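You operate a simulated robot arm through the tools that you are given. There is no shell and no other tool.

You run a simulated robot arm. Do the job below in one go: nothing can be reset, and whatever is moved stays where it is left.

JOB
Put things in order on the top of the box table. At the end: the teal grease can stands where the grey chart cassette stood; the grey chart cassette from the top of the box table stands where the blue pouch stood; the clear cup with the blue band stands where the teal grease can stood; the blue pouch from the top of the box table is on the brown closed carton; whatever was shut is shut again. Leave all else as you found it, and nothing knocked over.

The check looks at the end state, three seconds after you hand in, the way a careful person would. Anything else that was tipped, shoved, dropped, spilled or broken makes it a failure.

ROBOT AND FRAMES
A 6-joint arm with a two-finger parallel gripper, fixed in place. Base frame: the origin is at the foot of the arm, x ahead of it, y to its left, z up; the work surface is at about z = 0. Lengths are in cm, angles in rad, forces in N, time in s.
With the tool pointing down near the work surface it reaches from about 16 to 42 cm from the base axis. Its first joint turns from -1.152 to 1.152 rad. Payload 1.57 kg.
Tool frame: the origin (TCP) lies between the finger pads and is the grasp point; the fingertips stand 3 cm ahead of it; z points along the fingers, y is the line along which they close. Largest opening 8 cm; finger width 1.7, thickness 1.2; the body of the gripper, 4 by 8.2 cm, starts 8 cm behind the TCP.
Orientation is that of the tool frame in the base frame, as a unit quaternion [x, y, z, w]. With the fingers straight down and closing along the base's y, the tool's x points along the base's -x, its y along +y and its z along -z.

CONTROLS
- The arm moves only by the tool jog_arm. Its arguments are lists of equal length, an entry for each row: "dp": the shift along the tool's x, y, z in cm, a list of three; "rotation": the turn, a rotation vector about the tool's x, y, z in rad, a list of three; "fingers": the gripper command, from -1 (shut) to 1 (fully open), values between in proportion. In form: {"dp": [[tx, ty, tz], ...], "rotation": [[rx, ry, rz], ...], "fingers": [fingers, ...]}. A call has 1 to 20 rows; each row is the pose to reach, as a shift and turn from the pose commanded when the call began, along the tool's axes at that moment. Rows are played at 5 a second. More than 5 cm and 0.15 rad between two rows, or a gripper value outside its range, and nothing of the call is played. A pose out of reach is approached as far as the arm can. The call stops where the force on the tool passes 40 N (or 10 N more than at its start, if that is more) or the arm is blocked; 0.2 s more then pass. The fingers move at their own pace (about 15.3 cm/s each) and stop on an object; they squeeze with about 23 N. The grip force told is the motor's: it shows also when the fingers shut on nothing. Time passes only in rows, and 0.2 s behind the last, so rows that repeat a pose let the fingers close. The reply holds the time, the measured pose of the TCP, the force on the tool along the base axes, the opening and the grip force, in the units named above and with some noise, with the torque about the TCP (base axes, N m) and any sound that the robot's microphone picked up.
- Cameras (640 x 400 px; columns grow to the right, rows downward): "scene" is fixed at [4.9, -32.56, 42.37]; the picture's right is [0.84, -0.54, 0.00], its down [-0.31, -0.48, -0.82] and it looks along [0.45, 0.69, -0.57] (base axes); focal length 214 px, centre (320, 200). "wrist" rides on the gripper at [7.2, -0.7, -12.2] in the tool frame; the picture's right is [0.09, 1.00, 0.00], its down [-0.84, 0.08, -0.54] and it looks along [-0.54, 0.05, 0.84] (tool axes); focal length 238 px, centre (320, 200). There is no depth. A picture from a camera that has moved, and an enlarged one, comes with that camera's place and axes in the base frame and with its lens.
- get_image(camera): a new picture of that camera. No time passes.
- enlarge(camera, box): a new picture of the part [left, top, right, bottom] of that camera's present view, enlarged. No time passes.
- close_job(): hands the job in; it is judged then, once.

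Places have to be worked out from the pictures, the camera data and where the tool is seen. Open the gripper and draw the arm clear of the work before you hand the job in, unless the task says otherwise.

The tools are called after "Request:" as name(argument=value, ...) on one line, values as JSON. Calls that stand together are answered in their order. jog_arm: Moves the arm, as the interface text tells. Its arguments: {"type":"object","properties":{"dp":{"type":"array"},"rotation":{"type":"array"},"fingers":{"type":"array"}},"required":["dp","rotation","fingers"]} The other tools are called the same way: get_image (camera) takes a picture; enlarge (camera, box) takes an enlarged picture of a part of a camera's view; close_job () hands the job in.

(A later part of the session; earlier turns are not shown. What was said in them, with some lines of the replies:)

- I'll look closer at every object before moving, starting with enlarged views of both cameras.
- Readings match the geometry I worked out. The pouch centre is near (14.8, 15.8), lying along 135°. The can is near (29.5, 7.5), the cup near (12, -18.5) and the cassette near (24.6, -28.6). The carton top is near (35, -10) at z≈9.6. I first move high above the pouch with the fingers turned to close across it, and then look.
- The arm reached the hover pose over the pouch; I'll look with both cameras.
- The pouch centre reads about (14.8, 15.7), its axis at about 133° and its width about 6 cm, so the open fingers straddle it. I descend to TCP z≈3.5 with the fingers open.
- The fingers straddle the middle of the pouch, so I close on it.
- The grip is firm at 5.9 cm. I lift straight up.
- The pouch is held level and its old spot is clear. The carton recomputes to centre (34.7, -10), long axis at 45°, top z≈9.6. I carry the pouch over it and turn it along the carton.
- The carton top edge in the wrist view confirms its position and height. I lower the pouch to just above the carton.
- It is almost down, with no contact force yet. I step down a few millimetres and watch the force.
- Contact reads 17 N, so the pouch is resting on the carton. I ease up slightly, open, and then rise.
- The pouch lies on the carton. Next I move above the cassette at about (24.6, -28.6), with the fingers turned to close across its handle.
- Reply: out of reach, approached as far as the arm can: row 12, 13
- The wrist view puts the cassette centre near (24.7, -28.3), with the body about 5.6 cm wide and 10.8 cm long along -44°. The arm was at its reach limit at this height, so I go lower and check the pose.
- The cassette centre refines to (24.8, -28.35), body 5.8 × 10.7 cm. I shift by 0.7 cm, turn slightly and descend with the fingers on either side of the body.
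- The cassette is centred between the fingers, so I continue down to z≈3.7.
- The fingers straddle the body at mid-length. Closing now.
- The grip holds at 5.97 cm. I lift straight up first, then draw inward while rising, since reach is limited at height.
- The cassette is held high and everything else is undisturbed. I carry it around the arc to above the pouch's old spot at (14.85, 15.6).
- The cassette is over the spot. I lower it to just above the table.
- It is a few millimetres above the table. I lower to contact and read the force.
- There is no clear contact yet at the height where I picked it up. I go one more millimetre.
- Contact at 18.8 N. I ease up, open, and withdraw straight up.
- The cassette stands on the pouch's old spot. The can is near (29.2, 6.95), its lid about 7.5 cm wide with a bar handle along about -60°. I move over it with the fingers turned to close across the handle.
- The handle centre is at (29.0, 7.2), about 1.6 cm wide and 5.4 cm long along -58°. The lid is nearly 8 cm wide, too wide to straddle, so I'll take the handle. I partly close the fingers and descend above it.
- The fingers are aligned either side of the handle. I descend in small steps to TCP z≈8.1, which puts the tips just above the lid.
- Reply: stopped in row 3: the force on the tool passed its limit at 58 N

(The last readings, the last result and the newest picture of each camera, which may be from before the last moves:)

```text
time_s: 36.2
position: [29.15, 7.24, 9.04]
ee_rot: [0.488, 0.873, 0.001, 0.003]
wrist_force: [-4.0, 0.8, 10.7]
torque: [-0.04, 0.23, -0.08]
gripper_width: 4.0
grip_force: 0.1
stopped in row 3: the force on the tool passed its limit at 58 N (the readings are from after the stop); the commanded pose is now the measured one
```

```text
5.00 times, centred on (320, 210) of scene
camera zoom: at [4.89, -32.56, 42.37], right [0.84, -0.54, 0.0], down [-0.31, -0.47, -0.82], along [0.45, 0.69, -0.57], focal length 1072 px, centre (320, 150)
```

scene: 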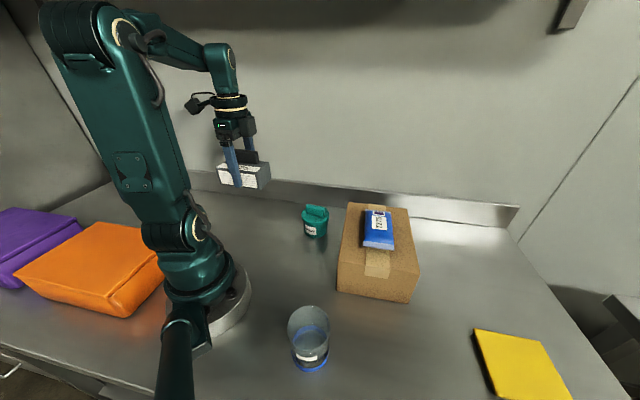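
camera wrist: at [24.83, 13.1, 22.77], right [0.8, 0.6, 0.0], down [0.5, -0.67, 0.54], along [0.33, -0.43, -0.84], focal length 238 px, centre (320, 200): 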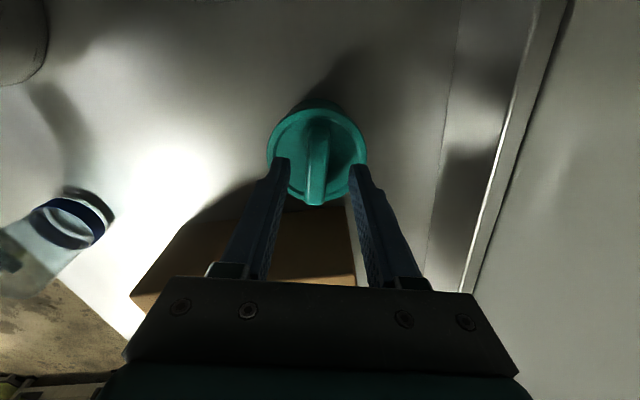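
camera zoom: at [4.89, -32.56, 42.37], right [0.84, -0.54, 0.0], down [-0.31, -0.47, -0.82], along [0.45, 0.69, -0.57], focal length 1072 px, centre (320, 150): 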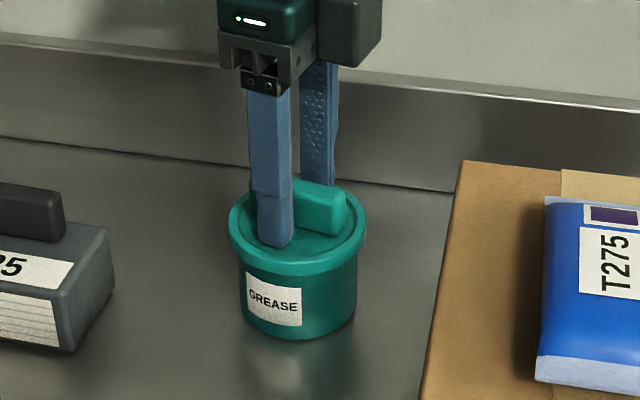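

The tips touched the lid at TCP z=9.04, so the lid top is about z=6, and nothing shifted. I back off 2 mm and close on the handle.

Request:
jog_arm(dp=[[0, 0, -0.2], [0, 0, -0.2], [0, 0, -0.2], [0, 0, -0.2], [0, 0, -0.2]], rotation=[[0, 0, 0], [0, 0, 0], [0, 0, 0], [0, 0, 0], [0, 0, 0]], fingers=[0, -0.3, -0.6, -1, -1])

Request:
enlarge(camera="wrist", box=[250, 80, 390, 220])

Request:
enlarge(camera="scene", box=[270, 170, 370, 250])

```text
time_s: 37.4
position: [29.2, 7.22, 9.23]
ee_rot: [0.488, 0.873, 0.001, 0.002]
wrist_force: [-1.0, 0.5, -2.5]
torque: [-0.01, -0.04, -0.06]
gripper_width: 1.39
grip_force: 23.2
```

```text
2.86 times, centred on (320, 150) of wrist
camera zoom: at [24.82, 13.07, 21.34], right [0.8, 0.6, 0.0], down [0.5, -0.67, 0.55], along [0.33, -0.43, -0.84], focal length 681 px, centre (320, 343)
```

zoom: 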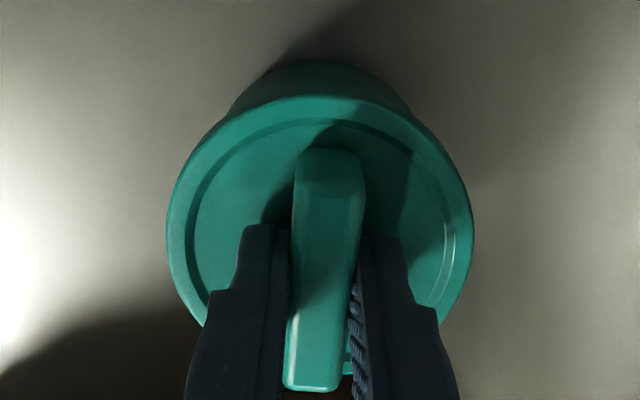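

```text
5.00 times, centred on (320, 210) of scene
camera zoom: at [4.9, -32.56, 42.37], right [0.84, -0.54, 0.0], down [-0.31, -0.48, -0.82], along [0.45, 0.69, -0.57], focal length 1072 px, centre (320, 150)
```

zoom: 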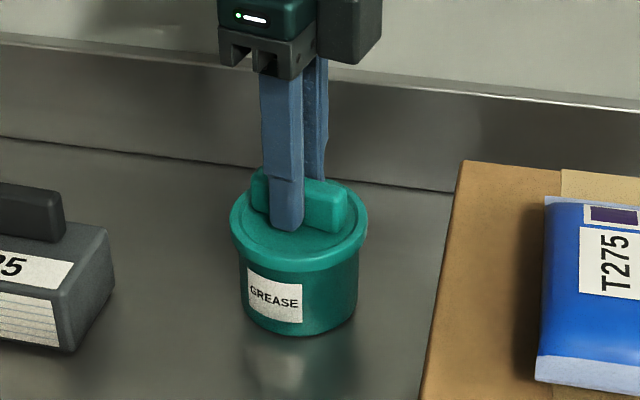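

The handle is held with a width of 1.4 cm. I do a small test lift to see whether the body comes up with the lid.

Request:
jog_arm(dp=[[0, 0, -0.2], [0, 0, -0.5], [0, 0, -0.8], [0, 0, -0.8]], rotation=[[0, 0, 0], [0, 0, 0], [0, 0, 0], [0, 0, 0]], fingers=[-1, -1, -1, -1])

Request:
enlarge(camera="wrist", box=[250, 80, 390, 220])

Request:
enlarge(camera="scene", box=[270, 170, 370, 250])

```text
time_s: 38.4
position: [29.1, 7.24, 9.97]
ee_rot: [0.488, 0.873, 0.001, 0.003]
wrist_force: [0.1, 0.1, -2.2]
torque: [-0.01, -0.03, 0.01]
gripper_width: 1.39
grip_force: 23.0
```

```text
2.86 times, centred on (320, 150) of wrist
camera zoom: at [24.83, 13.07, 22.14], right [0.8, 0.6, 0.0], down [0.5, -0.67, 0.55], along [0.33, -0.43, -0.84], focal length 681 px, centre (320, 343)
```

zoom: 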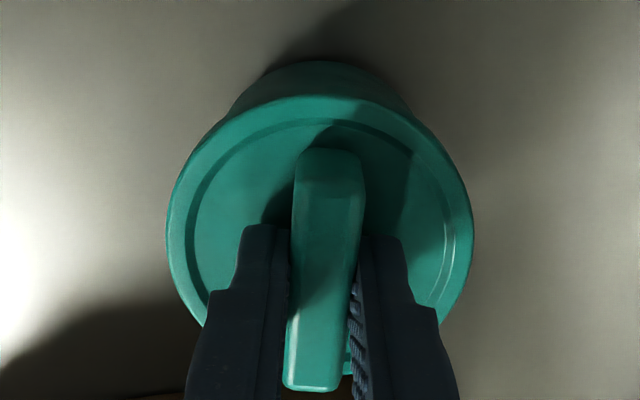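

```text
5.00 times, centred on (320, 210) of scene
camera zoom: at [4.9, -32.56, 42.37], right [0.84, -0.54, 0.0], down [-0.31, -0.48, -0.82], along [0.45, 0.69, -0.57], focal length 1072 px, centre (320, 150)
```

zoom: 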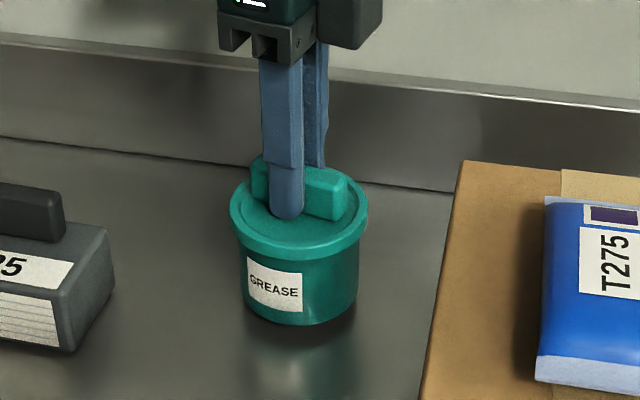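

The can rises whole with the lid on. I lift it to carrying height.

Request:
jog_arm(dp=[[0, 0, -0.8], [0, 0, -2.4], [0, 0, -4.8], [0, 0, -7.5], [0, 0, -10], [0, 0, -12], [0, 0, -13], [0, 0, -13]], rotation=[[0, 0, 0], [0, 0, 0], [0, 0, 0], [0, 0, 0], [0, 0, 0], [0, 0, 0], [0, 0, 0], [0, 0, 0]], fingers=[-1, -1, -1, -1, -1, -1, -1, -1])

Request:
get_image(camera="scene")

Request:
get_image(camera="wrist")

```text
time_s: 40.2
position: [29.06, 7.27, 23.07]
ee_rot: [0.488, 0.873, 0.001, 0.002]
wrist_force: [-0.6, 0.1, -2.1]
torque: [0.01, -0.01, 0.0]
gripper_width: 1.36
grip_force: 23.6
```

```text
taken
```

scene: 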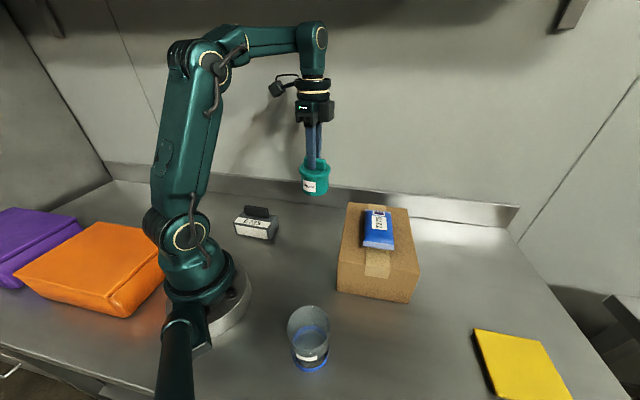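

```text
taken
camera wrist: at [24.71, 13.04, 35.16], right [0.8, 0.6, 0.0], down [0.5, -0.67, 0.55], along [0.33, -0.43, -0.84], focal length 238 px, centre (320, 200)
```

wrist: 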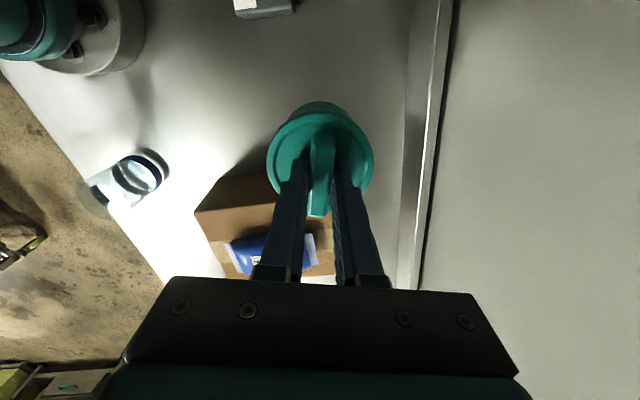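

The can hangs level. I carry it inside of the carton to about (21, -22.5), staying high.

Request:
jog_arm(dp=[[-0.68, -1.25, 0], [-2.16, -3.98, 0], [-3.78, -6.97, 0], [-5.4, -9.96, 0], [-6.75, -12.45, 0], [-9.63, -14.46, 0], [-12.52, -16.47, 0], [-15.4, -18.47, 0], [-18.29, -20.48, 0], [-20.16, -21.79, 0], [-21.17, -22.49, 0], [-21.17, -22.49, 0]], rotation=[[0, 0, 0], [0, 0, 0], [0, 0, 0], [0, 0, 0], [0, 0, 0], [0, 0, 0], [0, 0, 0], [0, 0, 0], [0, 0, 0], [0, 0, 0], [0, 0, 0], [0, 0, 0]], fingers=[-1, -1, -1, -1, -1, -1, -1, -1, -1, -1, -1, -1])

Request:
get_image(camera="scene")

Request:
get_image(camera="wrist")

```text
time_s: 42.8
position: [20.89, -22.63, 23.15]
ee_rot: [0.487, 0.873, 0.0, 0.003]
wrist_force: [0.8, -1.0, -2.4]
torque: [0.0, 0.0, 0.0]
gripper_width: 1.38
grip_force: 23.2
```

```text
taken
```

scene: 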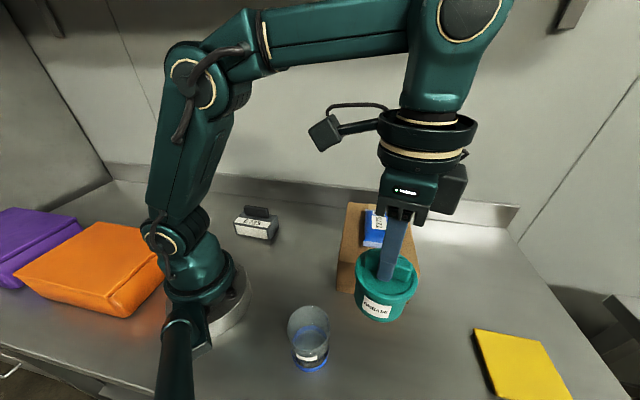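

```text
taken
camera wrist: at [16.65, -16.8, 35.19], right [0.8, 0.6, 0.0], down [0.5, -0.67, 0.55], along [0.33, -0.43, -0.84], focal length 238 px, centre (320, 200)
```

wrist: 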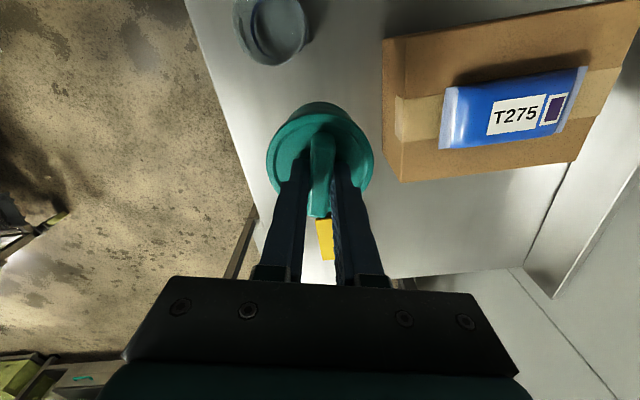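

The can is clear of the carton and cup. I lower it while extending to the cassette's old spot at (24.9, -28.4).

Request:
jog_arm(dp=[[-0.5, 0, 2.0], [-1.0, 0.05, 4.5], [-1.94, 0.1, 7.2], [-3.5, 0.19, 9.2], [-5.2, 0.28, 10.6], [-6.5, 0.35, 11.5], [-7.1, 0.38, 12.0], [-7.1, 0.38, 12.0]], rotation=[[0, 0, 0], [0, 0, 0], [0, 0, 0], [0, 0, 0], [0, 0, 0], [0, 0, 0], [0, 0, 0], [0, 0, 0]], fingers=[-1, -1, -1, -1, -1, -1, -1, -1])

Request:
enlarge(camera="scene", box=[350, 290, 490, 400])

Request:
get_image(camera="wrist")

```text
time_s: 44.6
position: [25.01, -28.42, 10.94]
ee_rot: [0.487, 0.873, 0.0, 0.002]
wrist_force: [0.7, 0.6, -2.3]
torque: [-0.01, 0.02, -0.04]
gripper_width: 1.39
grip_force: 23.1
```

```text
3.64 times, centred on (420, 345) of scene
camera zoom: at [4.9, -32.56, 42.36], right [0.84, -0.54, 0.0], down [-0.31, -0.47, -0.82], along [0.45, 0.69, -0.57], focal length 780 px, centre (-44, -327)
```

zoom: 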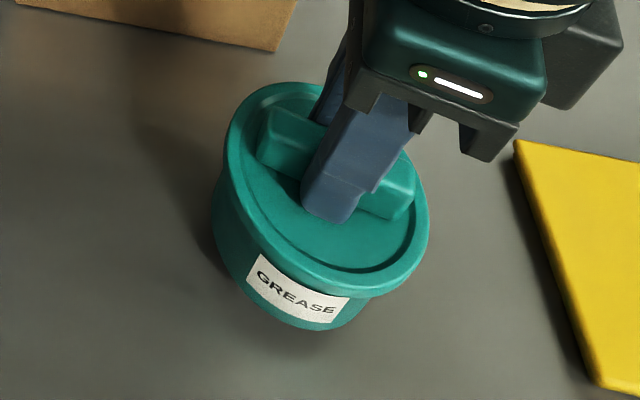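

```text
taken
camera wrist: at [20.79, -22.63, 23.16], right [0.8, 0.6, 0.0], down [0.5, -0.67, 0.54], along [0.33, -0.43, -0.84], focal length 238 px, centre (320, 200)
```

wrist: 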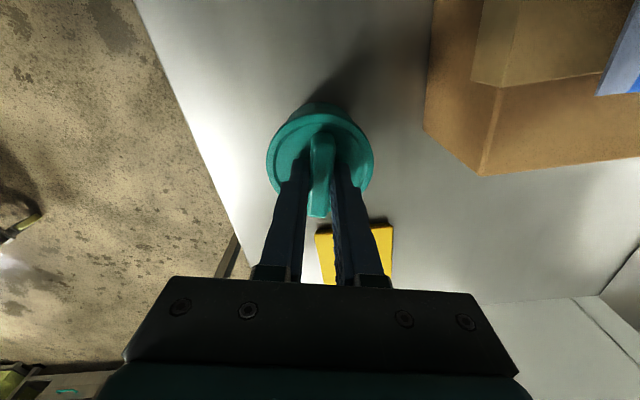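

Reach is fine here. I lower to near contact in small steps.

Request:
jog_arm(dp=[[0, 0, 0.5], [0, 0, 1.0], [0, 0, 1.3], [0, 0, 1.5], [0, 0, 1.5]], rotation=[[0, 0, 0], [0, 0, 0], [0, 0, 0], [0, 0, 0], [0, 0, 0]], fingers=[-1, -1, -1, -1, -1])

Request:
enlarge(camera="scene", box=[350, 290, 490, 400])

```text
time_s: 45.8
position: [25.16, -28.36, 9.43]
ee_rot: [0.488, 0.873, 0.001, 0.002]
wrist_force: [-0.9, -0.2, -2.2]
torque: [0.01, -0.01, -0.01]
gripper_width: 1.36
grip_force: 22.6
```

```text
3.64 times, centred on (420, 345) of scene
camera zoom: at [4.9, -32.56, 42.36], right [0.84, -0.54, 0.0], down [-0.31, -0.47, -0.82], along [0.45, 0.69, -0.57], focal length 780 px, centre (-44, -327)
```

zoom: 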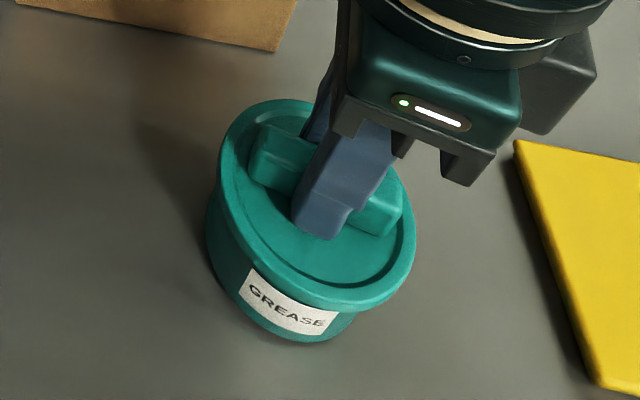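

No contact yet; I continue by tenths of a centimetre.

Request:
jog_arm(dp=[[0.05, 0, 0.1], [0.1, -0.05, 0.2], [0.1, -0.05, 0.2]], rotation=[[0, 0, 0], [0, 0, 0], [0, 0, 0]], fingers=[-1, -1, -1])

```text
time_s: 46.6
position: [25.06, -28.47, 9.29]
ee_rot: [0.488, 0.873, 0.001, 0.002]
wrist_force: [0.5, 0.0, -2.2]
torque: [-0.02, -0.02, 0.0]
gripper_width: 1.39
grip_force: 22.3
```

Still free. I go two more millimetres.

Request:
jog_arm(dp=[[0, 0, 0.1], [0, 0, 0.2], [0, 0, 0.2]], rotation=[[0, 0, 0], [0, 0, 0], [0, 0, 0]], fingers=[-1, -1, -1])

```text
time_s: 47.4
position: [25.03, -28.28, 9.23]
ee_rot: [0.487, 0.874, 0.0, 0.002]
wrist_force: [0.3, 3.2, 6.6]
torque: [0.07, 0.04, 0.01]
gripper_width: 1.38
grip_force: 23.2
```

The can is on the table. I open to 4 cm, rise straight up and look.

Request:
jog_arm(dp=[[0, 0, -0.08], [0, 0, -0.08], [0, 0, -0.08], [0, 0, -0.08], [0, 0, -0.8], [0, 0, -2.2], [0, 0, -3.2], [0, 0, -3.2]], rotation=[[0, 0, 0], [0, 0, 0], [0, 0, 0], [0, 0, 0], [0, 0, 0], [0, 0, 0], [0, 0, 0], [0, 0, 0]], fingers=[-0.7, -0.3, 0, 0, 0, 0, 0, 0])

Request:
get_image(camera="scene")

Request:
get_image(camera="wrist")

```text
time_s: 49.2
position: [25.02, -28.34, 12.42]
ee_rot: [0.488, 0.873, 0.001, 0.002]
wrist_force: [0.6, -0.1, 0.7]
torque: [0.03, -0.02, -0.03]
gripper_width: 4.01
grip_force: 0.0
```

```text
taken
```

scene: 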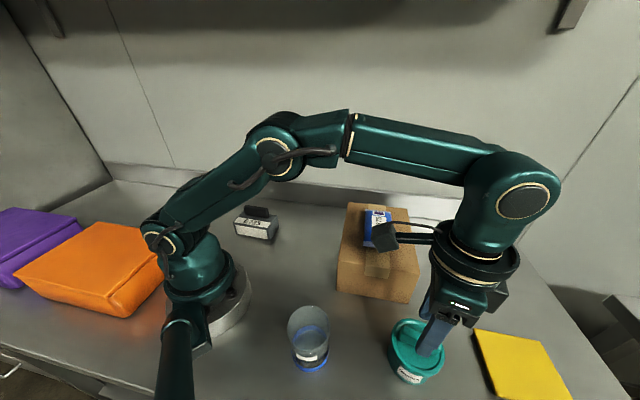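

```text
taken
camera wrist: at [20.69, -22.58, 24.5], right [0.8, 0.6, 0.0], down [0.5, -0.67, 0.55], along [0.33, -0.43, -0.84], focal length 238 px, centre (320, 200)
```

wrist: 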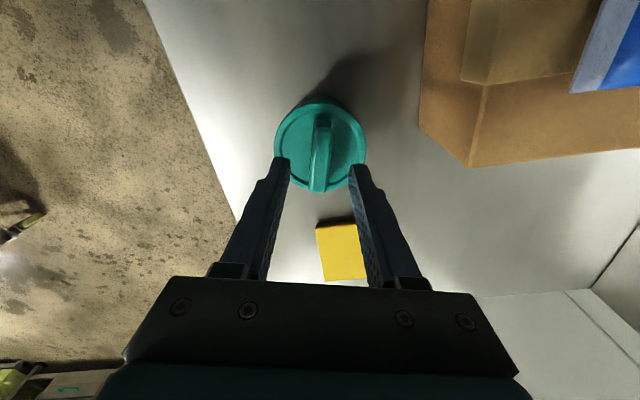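

The can stands upright on the cassette's old spot. I draw back up and in to hover over the cup near (12, -18.5).

Request:
jog_arm(dp=[[0, 0, -1.5], [1.5, -0.6, -3], [4, -1.6, -5], [7, -2.7, -7], [10, -3.9, -8.5], [13, -5.1, -9.5], [15.2, -5.92, -9.6], [15.2, -5.92, -9.6]], rotation=[[0, 0, 0], [0, 0, 0], [0, 0, 0], [0, 0, 0], [0, 0, 0], [0, 0, 0], [0, 0, 0], [0, 0, 0]], fingers=[0, 0, 0, 0.5, 1, 1, 1, 1])

Request:
get_image(camera="wrist")

Request:
get_image(camera="scene")

```text
time_s: 51.0
position: [11.88, -18.6, 22.02]
ee_rot: [0.488, 0.873, 0.001, 0.002]
wrist_force: [0.5, -0.5, -0.7]
torque: [-0.02, -0.01, -0.02]
gripper_width: 7.99
grip_force: 0.1
```

```text
taken
camera wrist: at [7.56, -12.7, 34.03], right [0.8, 0.6, 0.0], down [0.5, -0.67, 0.55], along [0.33, -0.43, -0.84], focal length 238 px, centre (320, 200)
```

wrist: 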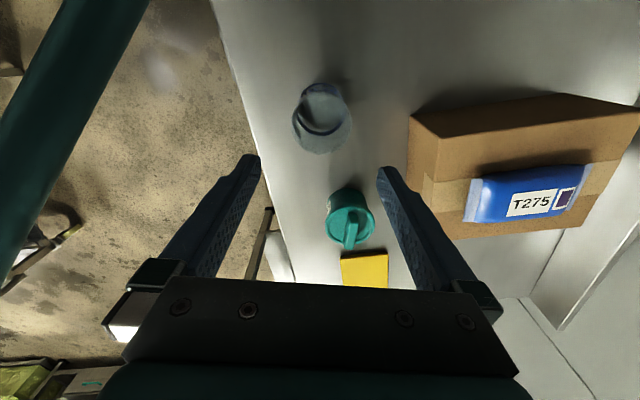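

```text
taken
```

scene: 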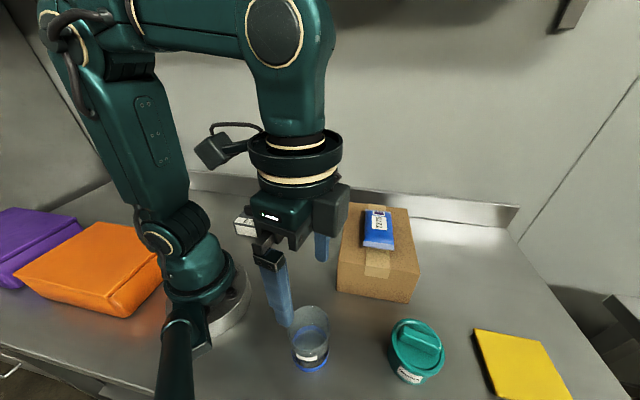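

Request:
enlarge(camera="wrist", box=[260, 60, 390, 180])

Request:
enlarge(camera="scene", box=[260, 290, 360, 390])

```text
3.33 times, centred on (325, 120) of wrist
camera zoom: at [7.56, -12.7, 34.03], right [0.8, 0.6, 0.0], down [0.5, -0.67, 0.55], along [0.33, -0.43, -0.84], focal length 794 px, centre (303, 467)
```

zoom: 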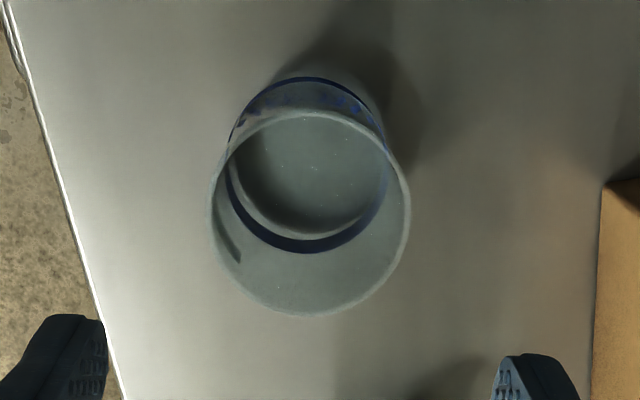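

```text
4.00 times, centred on (310, 340) of scene
camera zoom: at [4.9, -32.56, 42.37], right [0.84, -0.54, 0.0], down [-0.31, -0.48, -0.82], along [0.45, 0.69, -0.57], focal length 858 px, centre (360, -360)
```

zoom: 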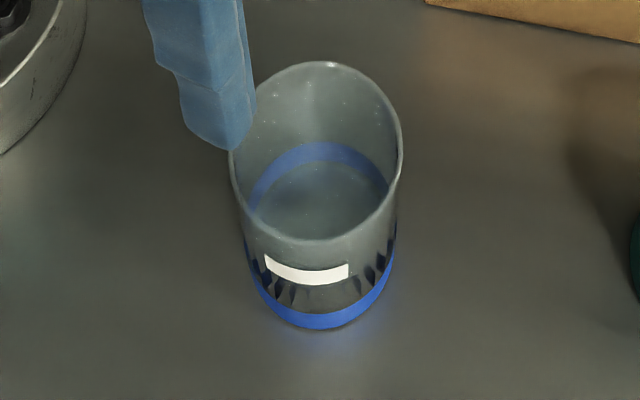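

The cup's rim centre is about (12.1, -18.35), diameter about 6.5 cm and height about 8 cm. I descend to just above the rim and check the clearance on both sides.

Request:
jog_arm(dp=[[0.05, 0.15, 3], [0.1, 0.32, 6], [0.1, 0.32, 8.5], [0.1, 0.32, 9.8], [0.1, 0.32, 9.8]], rotation=[[0, 0, 0], [0, 0, 0], [0, 0, 0], [0, 0, 0], [0, 0, 0]], fingers=[1, 1, 1, 1, 1])

Request:
get_image(camera="wrist")

Request:
enlarge(camera="scene", box=[260, 280, 360, 390])

```text
time_s: 52.2
position: [12.14, -18.17, 12.06]
ee_rot: [0.488, 0.873, 0.001, 0.003]
wrist_force: [0.7, 0.1, 1.4]
torque: [0.0, -0.02, 0.01]
gripper_width: 8.0
grip_force: 0.1
```

```text
taken
camera wrist: at [7.94, -12.42, 24.18], right [0.8, 0.6, 0.0], down [0.5, -0.67, 0.55], along [0.33, -0.43, -0.84], focal length 238 px, centre (320, 200)
```

wrist: 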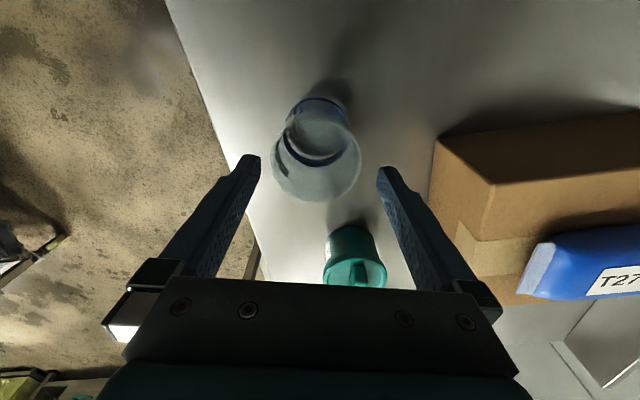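

```text
3.64 times, centred on (310, 335) of scene
camera zoom: at [4.9, -32.56, 42.37], right [0.84, -0.54, 0.0], down [-0.31, -0.48, -0.82], along [0.45, 0.69, -0.57], focal length 780 px, centre (356, -291)
```

zoom: 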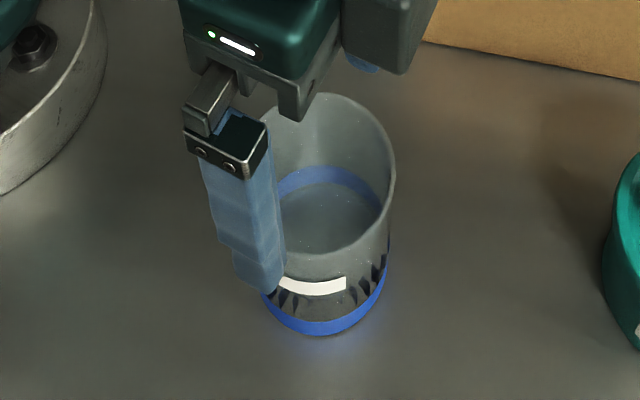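

I zoom in to measure the cup's centring between the fingers more precisely.

Request:
enlarge(camera="wrist", box=[240, 90, 400, 210])

```text
3.33 times, centred on (320, 150) of wrist
camera zoom: at [7.94, -12.42, 24.18], right [0.8, 0.6, 0.0], down [0.5, -0.67, 0.55], along [0.33, -0.43, -0.84], focal length 794 px, centre (320, 367)
```

zoom: 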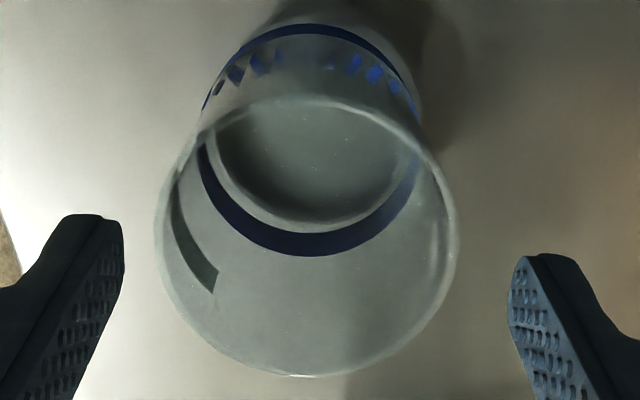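

The cup sits about 0.3 cm off toward -y in the tool frame. I correct for that, then lower the fingers past the rim.

Request:
jog_arm(dp=[[0.1, -0.15, 0], [0.2, -0.3, 0], [0.2, -0.3, 1], [0.2, -0.3, 2], [0.2, -0.3, 3], [0.2, -0.3, 3]], rotation=[[0, 0, 0], [0, 0, 0], [0, 0, 0], [0, 0, 0], [0, 0, 0], [0, 0, 0]], fingers=[1, 1, 1, 1, 1, 1])

Request:
enlarge(camera="wrist", box=[240, 110, 400, 230])

Request:
enlarge(camera="scene", box=[260, 280, 360, 390])

```text
time_s: 53.6
position: [11.93, -18.22, 9.11]
ee_rot: [0.487, 0.873, 0.001, 0.002]
wrist_force: [0.0, 0.0, -0.7]
torque: [0.01, 0.0, 0.03]
gripper_width: 8.01
grip_force: 0.1
```

```text
3.33 times, centred on (320, 170) of wrist
camera zoom: at [7.54, -12.44, 21.19], right [0.8, 0.6, 0.0], down [0.5, -0.67, 0.55], along [0.33, -0.43, -0.84], focal length 794 px, centre (320, 300)
```

zoom: 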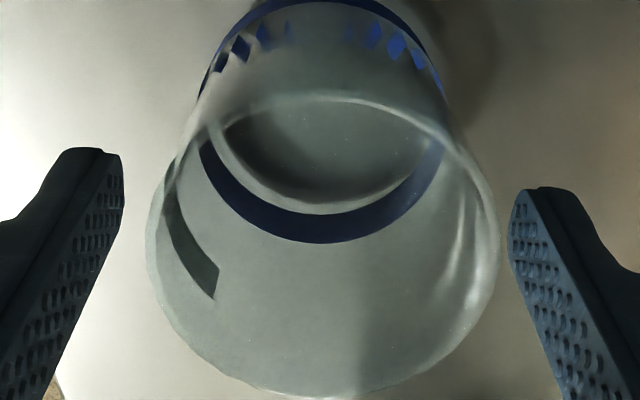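

```text
3.64 times, centred on (310, 335) of scene
camera zoom: at [4.9, -32.56, 42.37], right [0.84, -0.54, 0.0], down [-0.31, -0.48, -0.82], along [0.45, 0.69, -0.57], focal length 780 px, centre (356, -291)
```

zoom: 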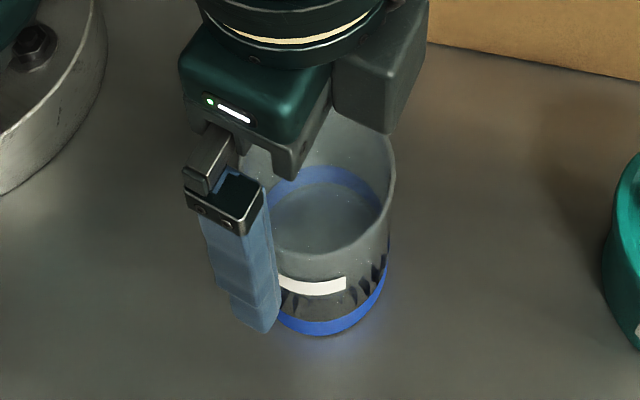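

The cup is well centred and both fingers clear it. I continue down to TCP z≈5.

Request:
jog_arm(dp=[[0, 0, 1], [0, 0, 2], [0, 0, 3], [0, 0, 4.1], [0, 0, 4.1]], rotation=[[0, 0, 0], [0, 0, 0], [0, 0, 0], [0, 0, 0], [0, 0, 0]], fingers=[1, 1, 1, 1, 1])

Request:
get_image(camera="wrist")

Request:
enlarge(camera="scene", box=[260, 280, 360, 390])

```text
time_s: 54.8
position: [11.89, -18.28, 4.85]
ee_rot: [0.488, 0.873, 0.001, 0.002]
wrist_force: [0.1, -0.2, 0.4]
torque: [0.0, -0.02, 0.05]
gripper_width: 7.99
grip_force: 0.0
```

```text
taken
camera wrist: at [7.6, -12.5, 17.02], right [0.8, 0.6, 0.0], down [0.5, -0.67, 0.55], along [0.33, -0.43, -0.84], focal length 238 px, centre (320, 200)
```

wrist: 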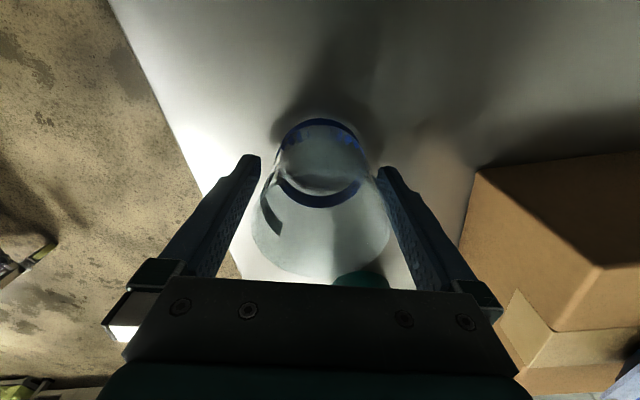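

```text
3.64 times, centred on (310, 335) of scene
camera zoom: at [4.9, -32.56, 42.37], right [0.84, -0.54, 0.0], down [-0.31, -0.48, -0.82], along [0.45, 0.69, -0.57], focal length 780 px, centre (356, -291)
```

zoom: 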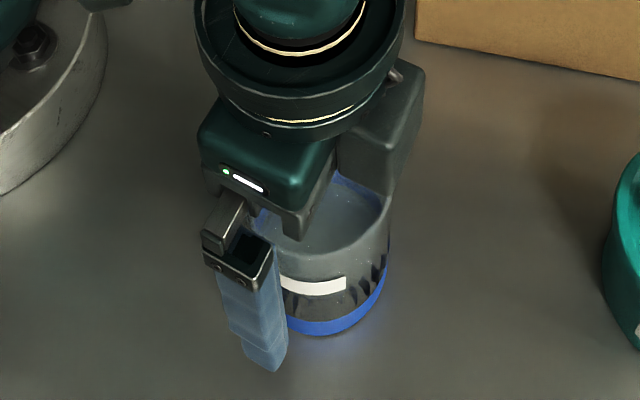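

The cup stands between the fingers. I close in stages to be gentle on it, first to about 6.2 cm.

Request:
jog_arm(dp=[[0, 0, 0], [0, 0, 0], [0, 0, 0], [0, 0, 0]], rotation=[[0, 0, 0], [0, 0, 0], [0, 0, 0], [0, 0, 0]], fingers=[0.8, 0.65, 0.55, 0.55])

```text
time_s: 55.8
position: [11.96, -18.26, 4.82]
ee_rot: [0.488, 0.873, 0.002, 0.002]
wrist_force: [0.4, -0.5, 0.4]
torque: [-0.01, -0.01, 0.0]
gripper_width: 6.18
grip_force: 0.0
```

There is no contact at 6.2 cm, so I close further in small stages.

Request:
jog_arm(dp=[[0, 0, 0], [0, 0, 0], [0, 0, 0], [0, 0, 0]], rotation=[[0, 0, 0], [0, 0, 0], [0, 0, 0], [0, 0, 0]], fingers=[0.5, 0.45, 0.4, 0.4])

Request:
enlarge(camera="wrist", box=[220, 100, 420, 290])

```text
time_s: 56.8
position: [11.9, -18.35, 4.96]
ee_rot: [0.487, 0.873, 0.0, 0.002]
wrist_force: [-0.3, 0.0, 0.6]
torque: [-0.02, 0.05, -0.04]
gripper_width: 5.99
grip_force: 23.6
```

```text
2.11 times, centred on (320, 195) of wrist
camera zoom: at [7.59, -12.5, 17.04], right [0.8, 0.6, 0.0], down [0.5, -0.67, 0.55], along [0.33, -0.43, -0.84], focal length 502 px, centre (320, 210)
```

zoom: 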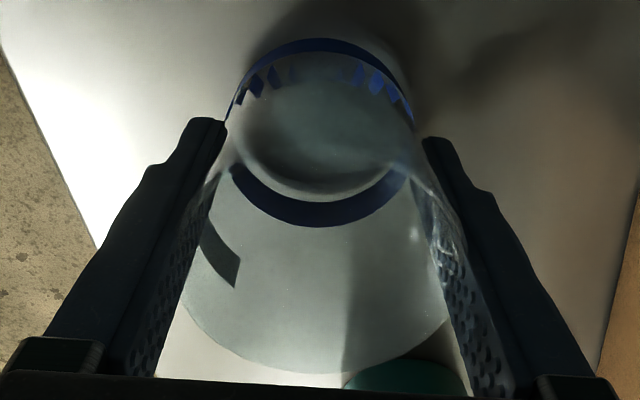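

The cup is held at 5.99 cm and looks intact. I lift it slowly and smoothly.

Request:
jog_arm(dp=[[0, 0, -0.3], [0, 0, -0.9], [0, 0, -1.9], [0, 0, -3.2], [0, 0, -4.8], [0, 0, -6.6], [0, 0, -8.4], [0, 0, -10.2], [0, 0, -11.9], [0, 0, -13.3], [0, 0, -14.3], [0, 0, -14.8], [0, 0, -15], [0, 0, -15]], rotation=[[0, 0, 0], [0, 0, 0], [0, 0, 0], [0, 0, 0], [0, 0, 0], [0, 0, 0], [0, 0, 0], [0, 0, 0], [0, 0, 0], [0, 0, 0], [0, 0, 0], [0, 0, 0], [0, 0, 0], [0, 0, 0]], fingers=[0.35, 0.35, 0.35, 0.35, 0.35, 0.35, 0.35, 0.35, 0.35, 0.35, 0.35, 0.35, 0.35, 0.35])

Request:
get_image(camera="scene")

Request:
get_image(camera="wrist")

```text
time_s: 59.8
position: [11.74, -18.23, 20.05]
ee_rot: [0.487, 0.873, 0.001, 0.003]
wrist_force: [-0.9, -0.8, -0.1]
torque: [0.01, -0.01, 0.0]
gripper_width: 5.98
grip_force: 23.6
```

```text
taken
```

scene: 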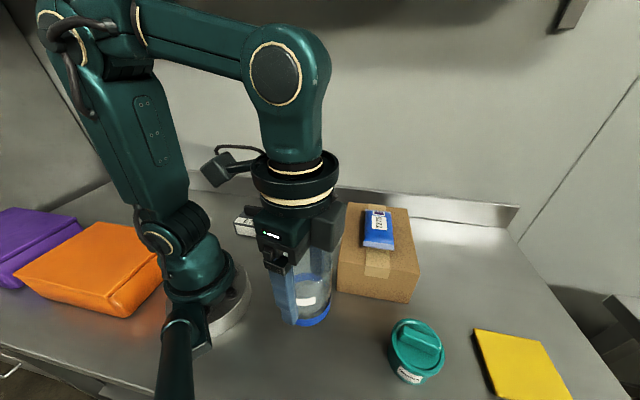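

```text
taken
camera wrist: at [7.51, -12.44, 32.11], right [0.8, 0.6, 0.0], down [0.5, -0.67, 0.55], along [0.33, -0.43, -0.84], focal length 238 px, centre (320, 200)
```

wrist: 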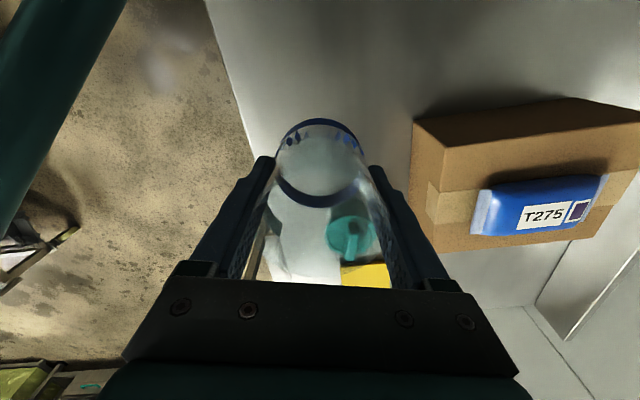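

The cup is lifted and upright. I carry it along a straight line, clear of the carton, to above the can's old spot at (29.1, 7.05).

Request:
jog_arm(dp=[[0.25, 0.56, 0], [0.75, 1.68, 0], [1.5, 3.36, 0], [2.5, 5.6, 0], [3.63, 8.13, 0], [4.75, 10.65, 0], [6.0, 13.45, 0], [7.25, 16.25, 0], [8.38, 18.77, 0], [9.5, 21.3, 0], [10.5, 23.54, 0], [11.38, 25.5, 0], [12.0, 26.9, 0], [12.38, 27.74, 0], [12.5, 28.02, 0], [12.5, 28.02, 0]], rotation=[[0, 0, 0], [0, 0, 0], [0, 0, 0], [0, 0, 0], [0, 0, 0], [0, 0, 0], [0, 0, 0], [0, 0, 0], [0, 0, 0], [0, 0, 0], [0, 0, 0], [0, 0, 0], [0, 0, 0], [0, 0, 0], [0, 0, 0], [0, 0, 0]], fingers=[0.35, 0.35, 0.35, 0.35, 0.35, 0.35, 0.35, 0.35, 0.35, 0.35, 0.35, 0.35, 0.35, 0.35, 0.35, 0.35])

Request:
get_image(camera="scene")

Request:
get_image(camera="wrist")

```text
time_s: 63.2
position: [29.25, 7.09, 20.03]
ee_rot: [0.487, 0.873, 0.001, 0.002]
wrist_force: [0.0, -0.4, -0.3]
torque: [0.01, 0.02, 0.01]
gripper_width: 5.97
grip_force: 22.9
```

```text
taken
```

scene: 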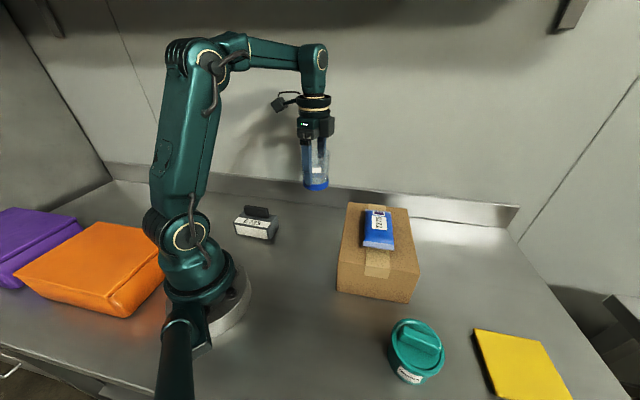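

```text
taken
camera wrist: at [24.83, 12.94, 32.12], right [0.8, 0.6, 0.0], down [0.5, -0.67, 0.55], along [0.33, -0.43, -0.84], focal length 238 px, centre (320, 200)
```

wrist: 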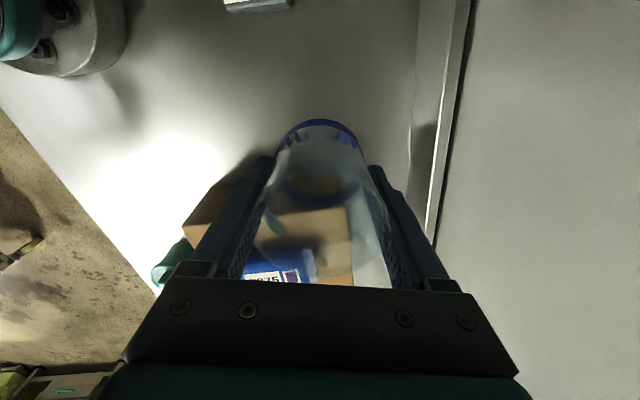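

The cup is over the spot. I lower it smoothly to just above the table.

Request:
jog_arm(dp=[[0.0, 0, 0.4], [0, -0.05, 1.4], [0.0, -0.1, 3.0], [0, -0.1, 5.0], [0, -0.1, 7.2], [0, -0.1, 9.4], [0, -0.1, 11.4], [0, -0.1, 13.0], [0, -0.1, 14.0], [0, -0.1, 14.5], [0, -0.1, 14.7], [0, -0.1, 14.7]], rotation=[[0, 0, 0], [0, 0, 0], [0, 0, 0], [0, 0, 0], [0, 0, 0], [0, 0, 0], [0, 0, 0], [0, 0, 0], [0, 0, 0], [0, 0, 0], [0, 0, 0], [0, 0, 0]], fingers=[0.35, 0.35, 0.35, 0.35, 0.35, 0.35, 0.35, 0.35, 0.35, 0.35, 0.35, 0.35])

Request:
enlarge(camera="scene", box=[270, 170, 370, 250])

```text
time_s: 65.8
position: [29.15, 7.03, 5.27]
ee_rot: [0.488, 0.873, 0.0, 0.002]
wrist_force: [-0.1, 1.2, -1.3]
torque: [0.01, -0.02, 0.01]
gripper_width: 5.97
grip_force: 23.1
```

```text
5.00 times, centred on (320, 210) of scene
camera zoom: at [4.9, -32.56, 42.37], right [0.84, -0.54, 0.0], down [-0.31, -0.48, -0.82], along [0.45, 0.69, -0.57], focal length 1072 px, centre (320, 150)
```

zoom: 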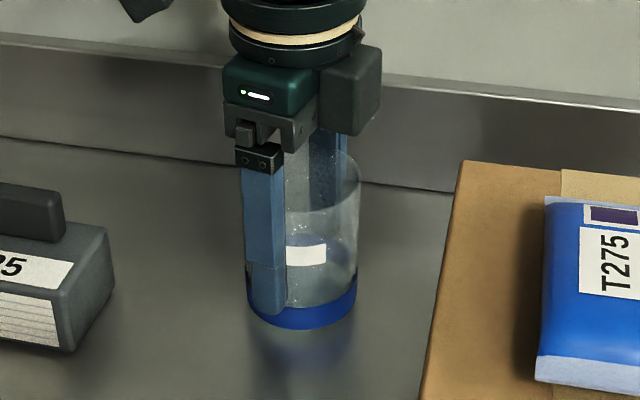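

The cup's foot lines up with where the can stood. I lower to contact in small steps.

Request:
jog_arm(dp=[[0, 0, 0.1], [0, 0, 0.2], [0, 0, 0.3], [0, 0, 0.3]], rotation=[[0, 0, 0], [0, 0, 0], [0, 0, 0], [0, 0, 0]], fingers=[0.35, 0.35, 0.35, 0.35])

```text
time_s: 66.8
position: [29.09, 7.06, 5.03]
ee_rot: [0.488, 0.873, 0.001, 0.003]
wrist_force: [0.0, -0.2, -0.6]
torque: [0.0, -0.02, -0.02]
gripper_width: 5.97
grip_force: 22.7
```

No contact yet; I continue.

Request:
jog_arm(dp=[[0, 0, 0.08], [0, 0, 0.16], [0, 0, 0.16]], rotation=[[0, 0, 0], [0, 0, 0], [0, 0, 0]], fingers=[0.35, 0.35, 0.35])

```text
time_s: 67.6
position: [29.11, 7.02, 4.96]
ee_rot: [0.488, 0.873, 0.001, 0.003]
wrist_force: [-1.1, 1.9, 5.2]
torque: [-0.03, 0.12, -0.04]
gripper_width: 5.97
grip_force: 22.5
```

Contact reads about 5 N, so the cup is down. I open slowly and rise straight up.

Request:
jog_arm(dp=[[0, 0, -0.05], [0, 0, -0.05], [0, 0, -0.05], [0, 0, -0.05], [0, 0, -0.05], [0, 0, -0.8], [0, 0, -2.2], [0, 0, -4.2], [0, 0, -6.5], [0, 0, -9], [0, 0, -12], [0, 0, -15]], rotation=[[0, 0, 0], [0, 0, 0], [0, 0, 0], [0, 0, 0], [0, 0, 0], [0, 0, 0], [0, 0, 0], [0, 0, 0], [0, 0, 0], [0, 0, 0], [0, 0, 0], [0, 0, 0]], fingers=[0.5, 0.6, 0.8, 1, 1, 1, 1, 1, 1, 1, 1, 1])

Request:
get_image(camera="scene")

Request:
get_image(camera="wrist")

```text
time_s: 70.2
position: [29.01, 7.08, 19.97]
ee_rot: [0.489, 0.873, 0.0, 0.002]
wrist_force: [-0.5, -0.6, -0.3]
torque: [0.03, 0.02, 0.01]
gripper_width: 7.99
grip_force: 0.0
```

```text
taken
```

scene: 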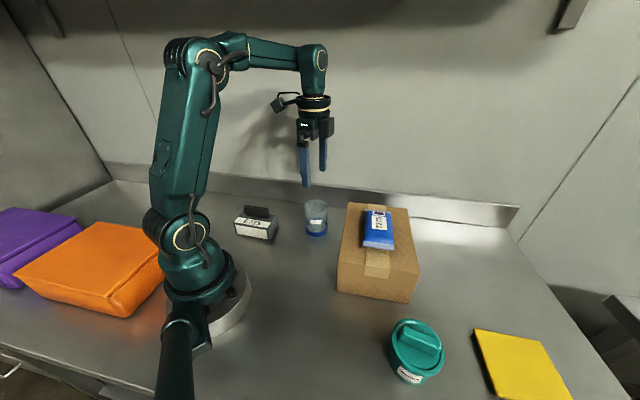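

```text
taken
camera wrist: at [24.71, 12.9, 32.05], right [0.8, 0.6, 0.0], down [0.5, -0.67, 0.55], along [0.33, -0.43, -0.84], focal length 238 px, centre (320, 200)
```

wrist: 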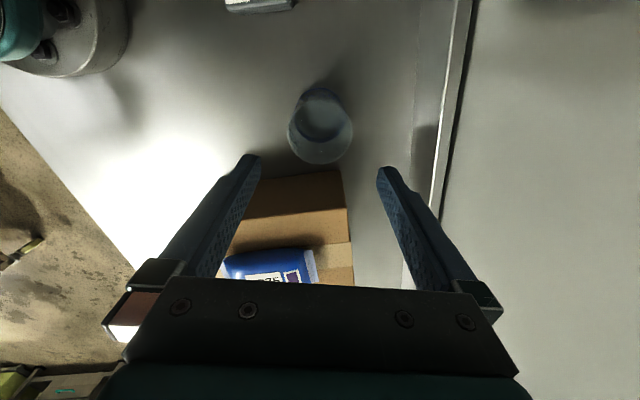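

All four items are placed. I take close looks at each before handing in.

Request:
enlarge(camera="scene", box=[350, 290, 490, 400])

Request:
enlarge(camera="scene", box=[220, 180, 430, 310])

```text
3.64 times, centred on (420, 345) of scene
camera zoom: at [4.9, -32.56, 42.37], right [0.84, -0.54, 0.0], down [-0.31, -0.48, -0.82], along [0.45, 0.69, -0.57], focal length 780 px, centre (-44, -327)
```

zoom: 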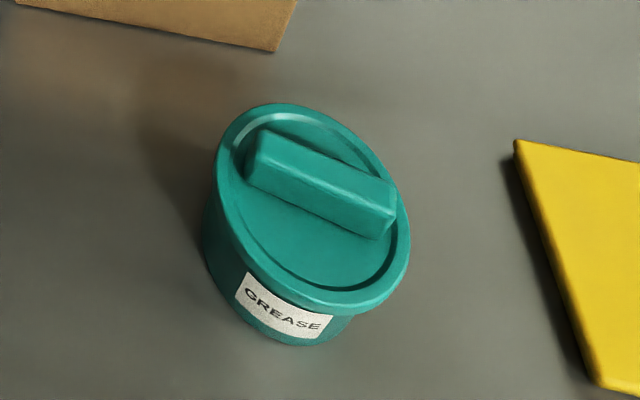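

```text
3.05 times, centred on (325, 245) of scene
camera zoom: at [4.9, -32.56, 42.37], right [0.84, -0.54, 0.0], down [-0.31, -0.48, -0.82], along [0.45, 0.69, -0.57], focal length 654 px, centre (305, 63)
```

zoom: 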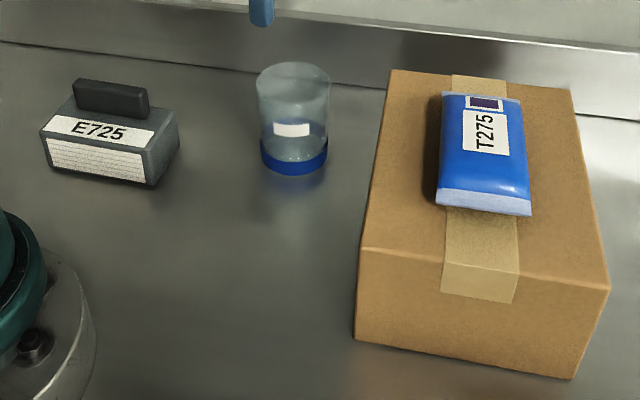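

Everything stands upright and in place, and the can's lid is seated. I draw the open gripper up and back, clear of the objects.

Request:
jog_arm(dp=[[0, 0, -2], [-0.4, -1.6, -4], [-1.0, -4.3, -5.5], [-1.7, -7.2, -6], [-2.28, -9.6, -6], [-2.28, -9.6, -6], [-2.28, -9.6, -6]], rotation=[[0, 0, 0], [0, 0, 0], [0, 0, 0], [0, 0, 0], [0, 0, 0], [0, 0, 0], [0, 0, 0]], fingers=[1, 1, 1, 1, 1, 1, 1])

Request:
get_image(camera="scene")

```text
time_s: 71.8
position: [21.94, 0.04, 25.93]
ee_rot: [0.488, 0.873, 0.0, 0.002]
wrist_force: [0.0, -0.8, 0.4]
torque: [-0.04, 0.01, 0.0]
gripper_width: 7.99
grip_force: 0.2
```

```text
taken
```

scene: 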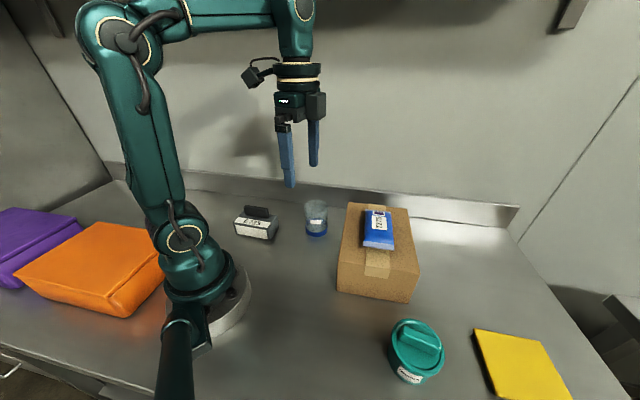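

The final picture shows all four items in their places, everything else untouched, and the arm clear with the gripper open. I hand the job in.

Request:
close_job()

```text
The job is handed in.
```

The four items are in their new places and the job is handed in; the result of the check has not come back.

- **Blue pouch:** lies on top of the brown carton, along its length.
- **Grey chart cassette (E725):** stands where the pouch was.
- **Teal grease can:** stands where the cassette was, with its lid on. I lifted it by the lid handle because the lid was too wide for the gripper.
- **Clear cup with the blue band:** stands upright where the can was.

While lowering onto the can, the fingertips pressed on its lid with a brief 58 N before the arm stopped. The can did not tip, and I saw no damage. I placed each item by judging positions from the pictures, so expect each to be within about half a centimetre of the exact spot.

In the last picture the carton is still closed, the other items look untouched and nothing is tipped over. The arm is drawn clear with the gripper open.
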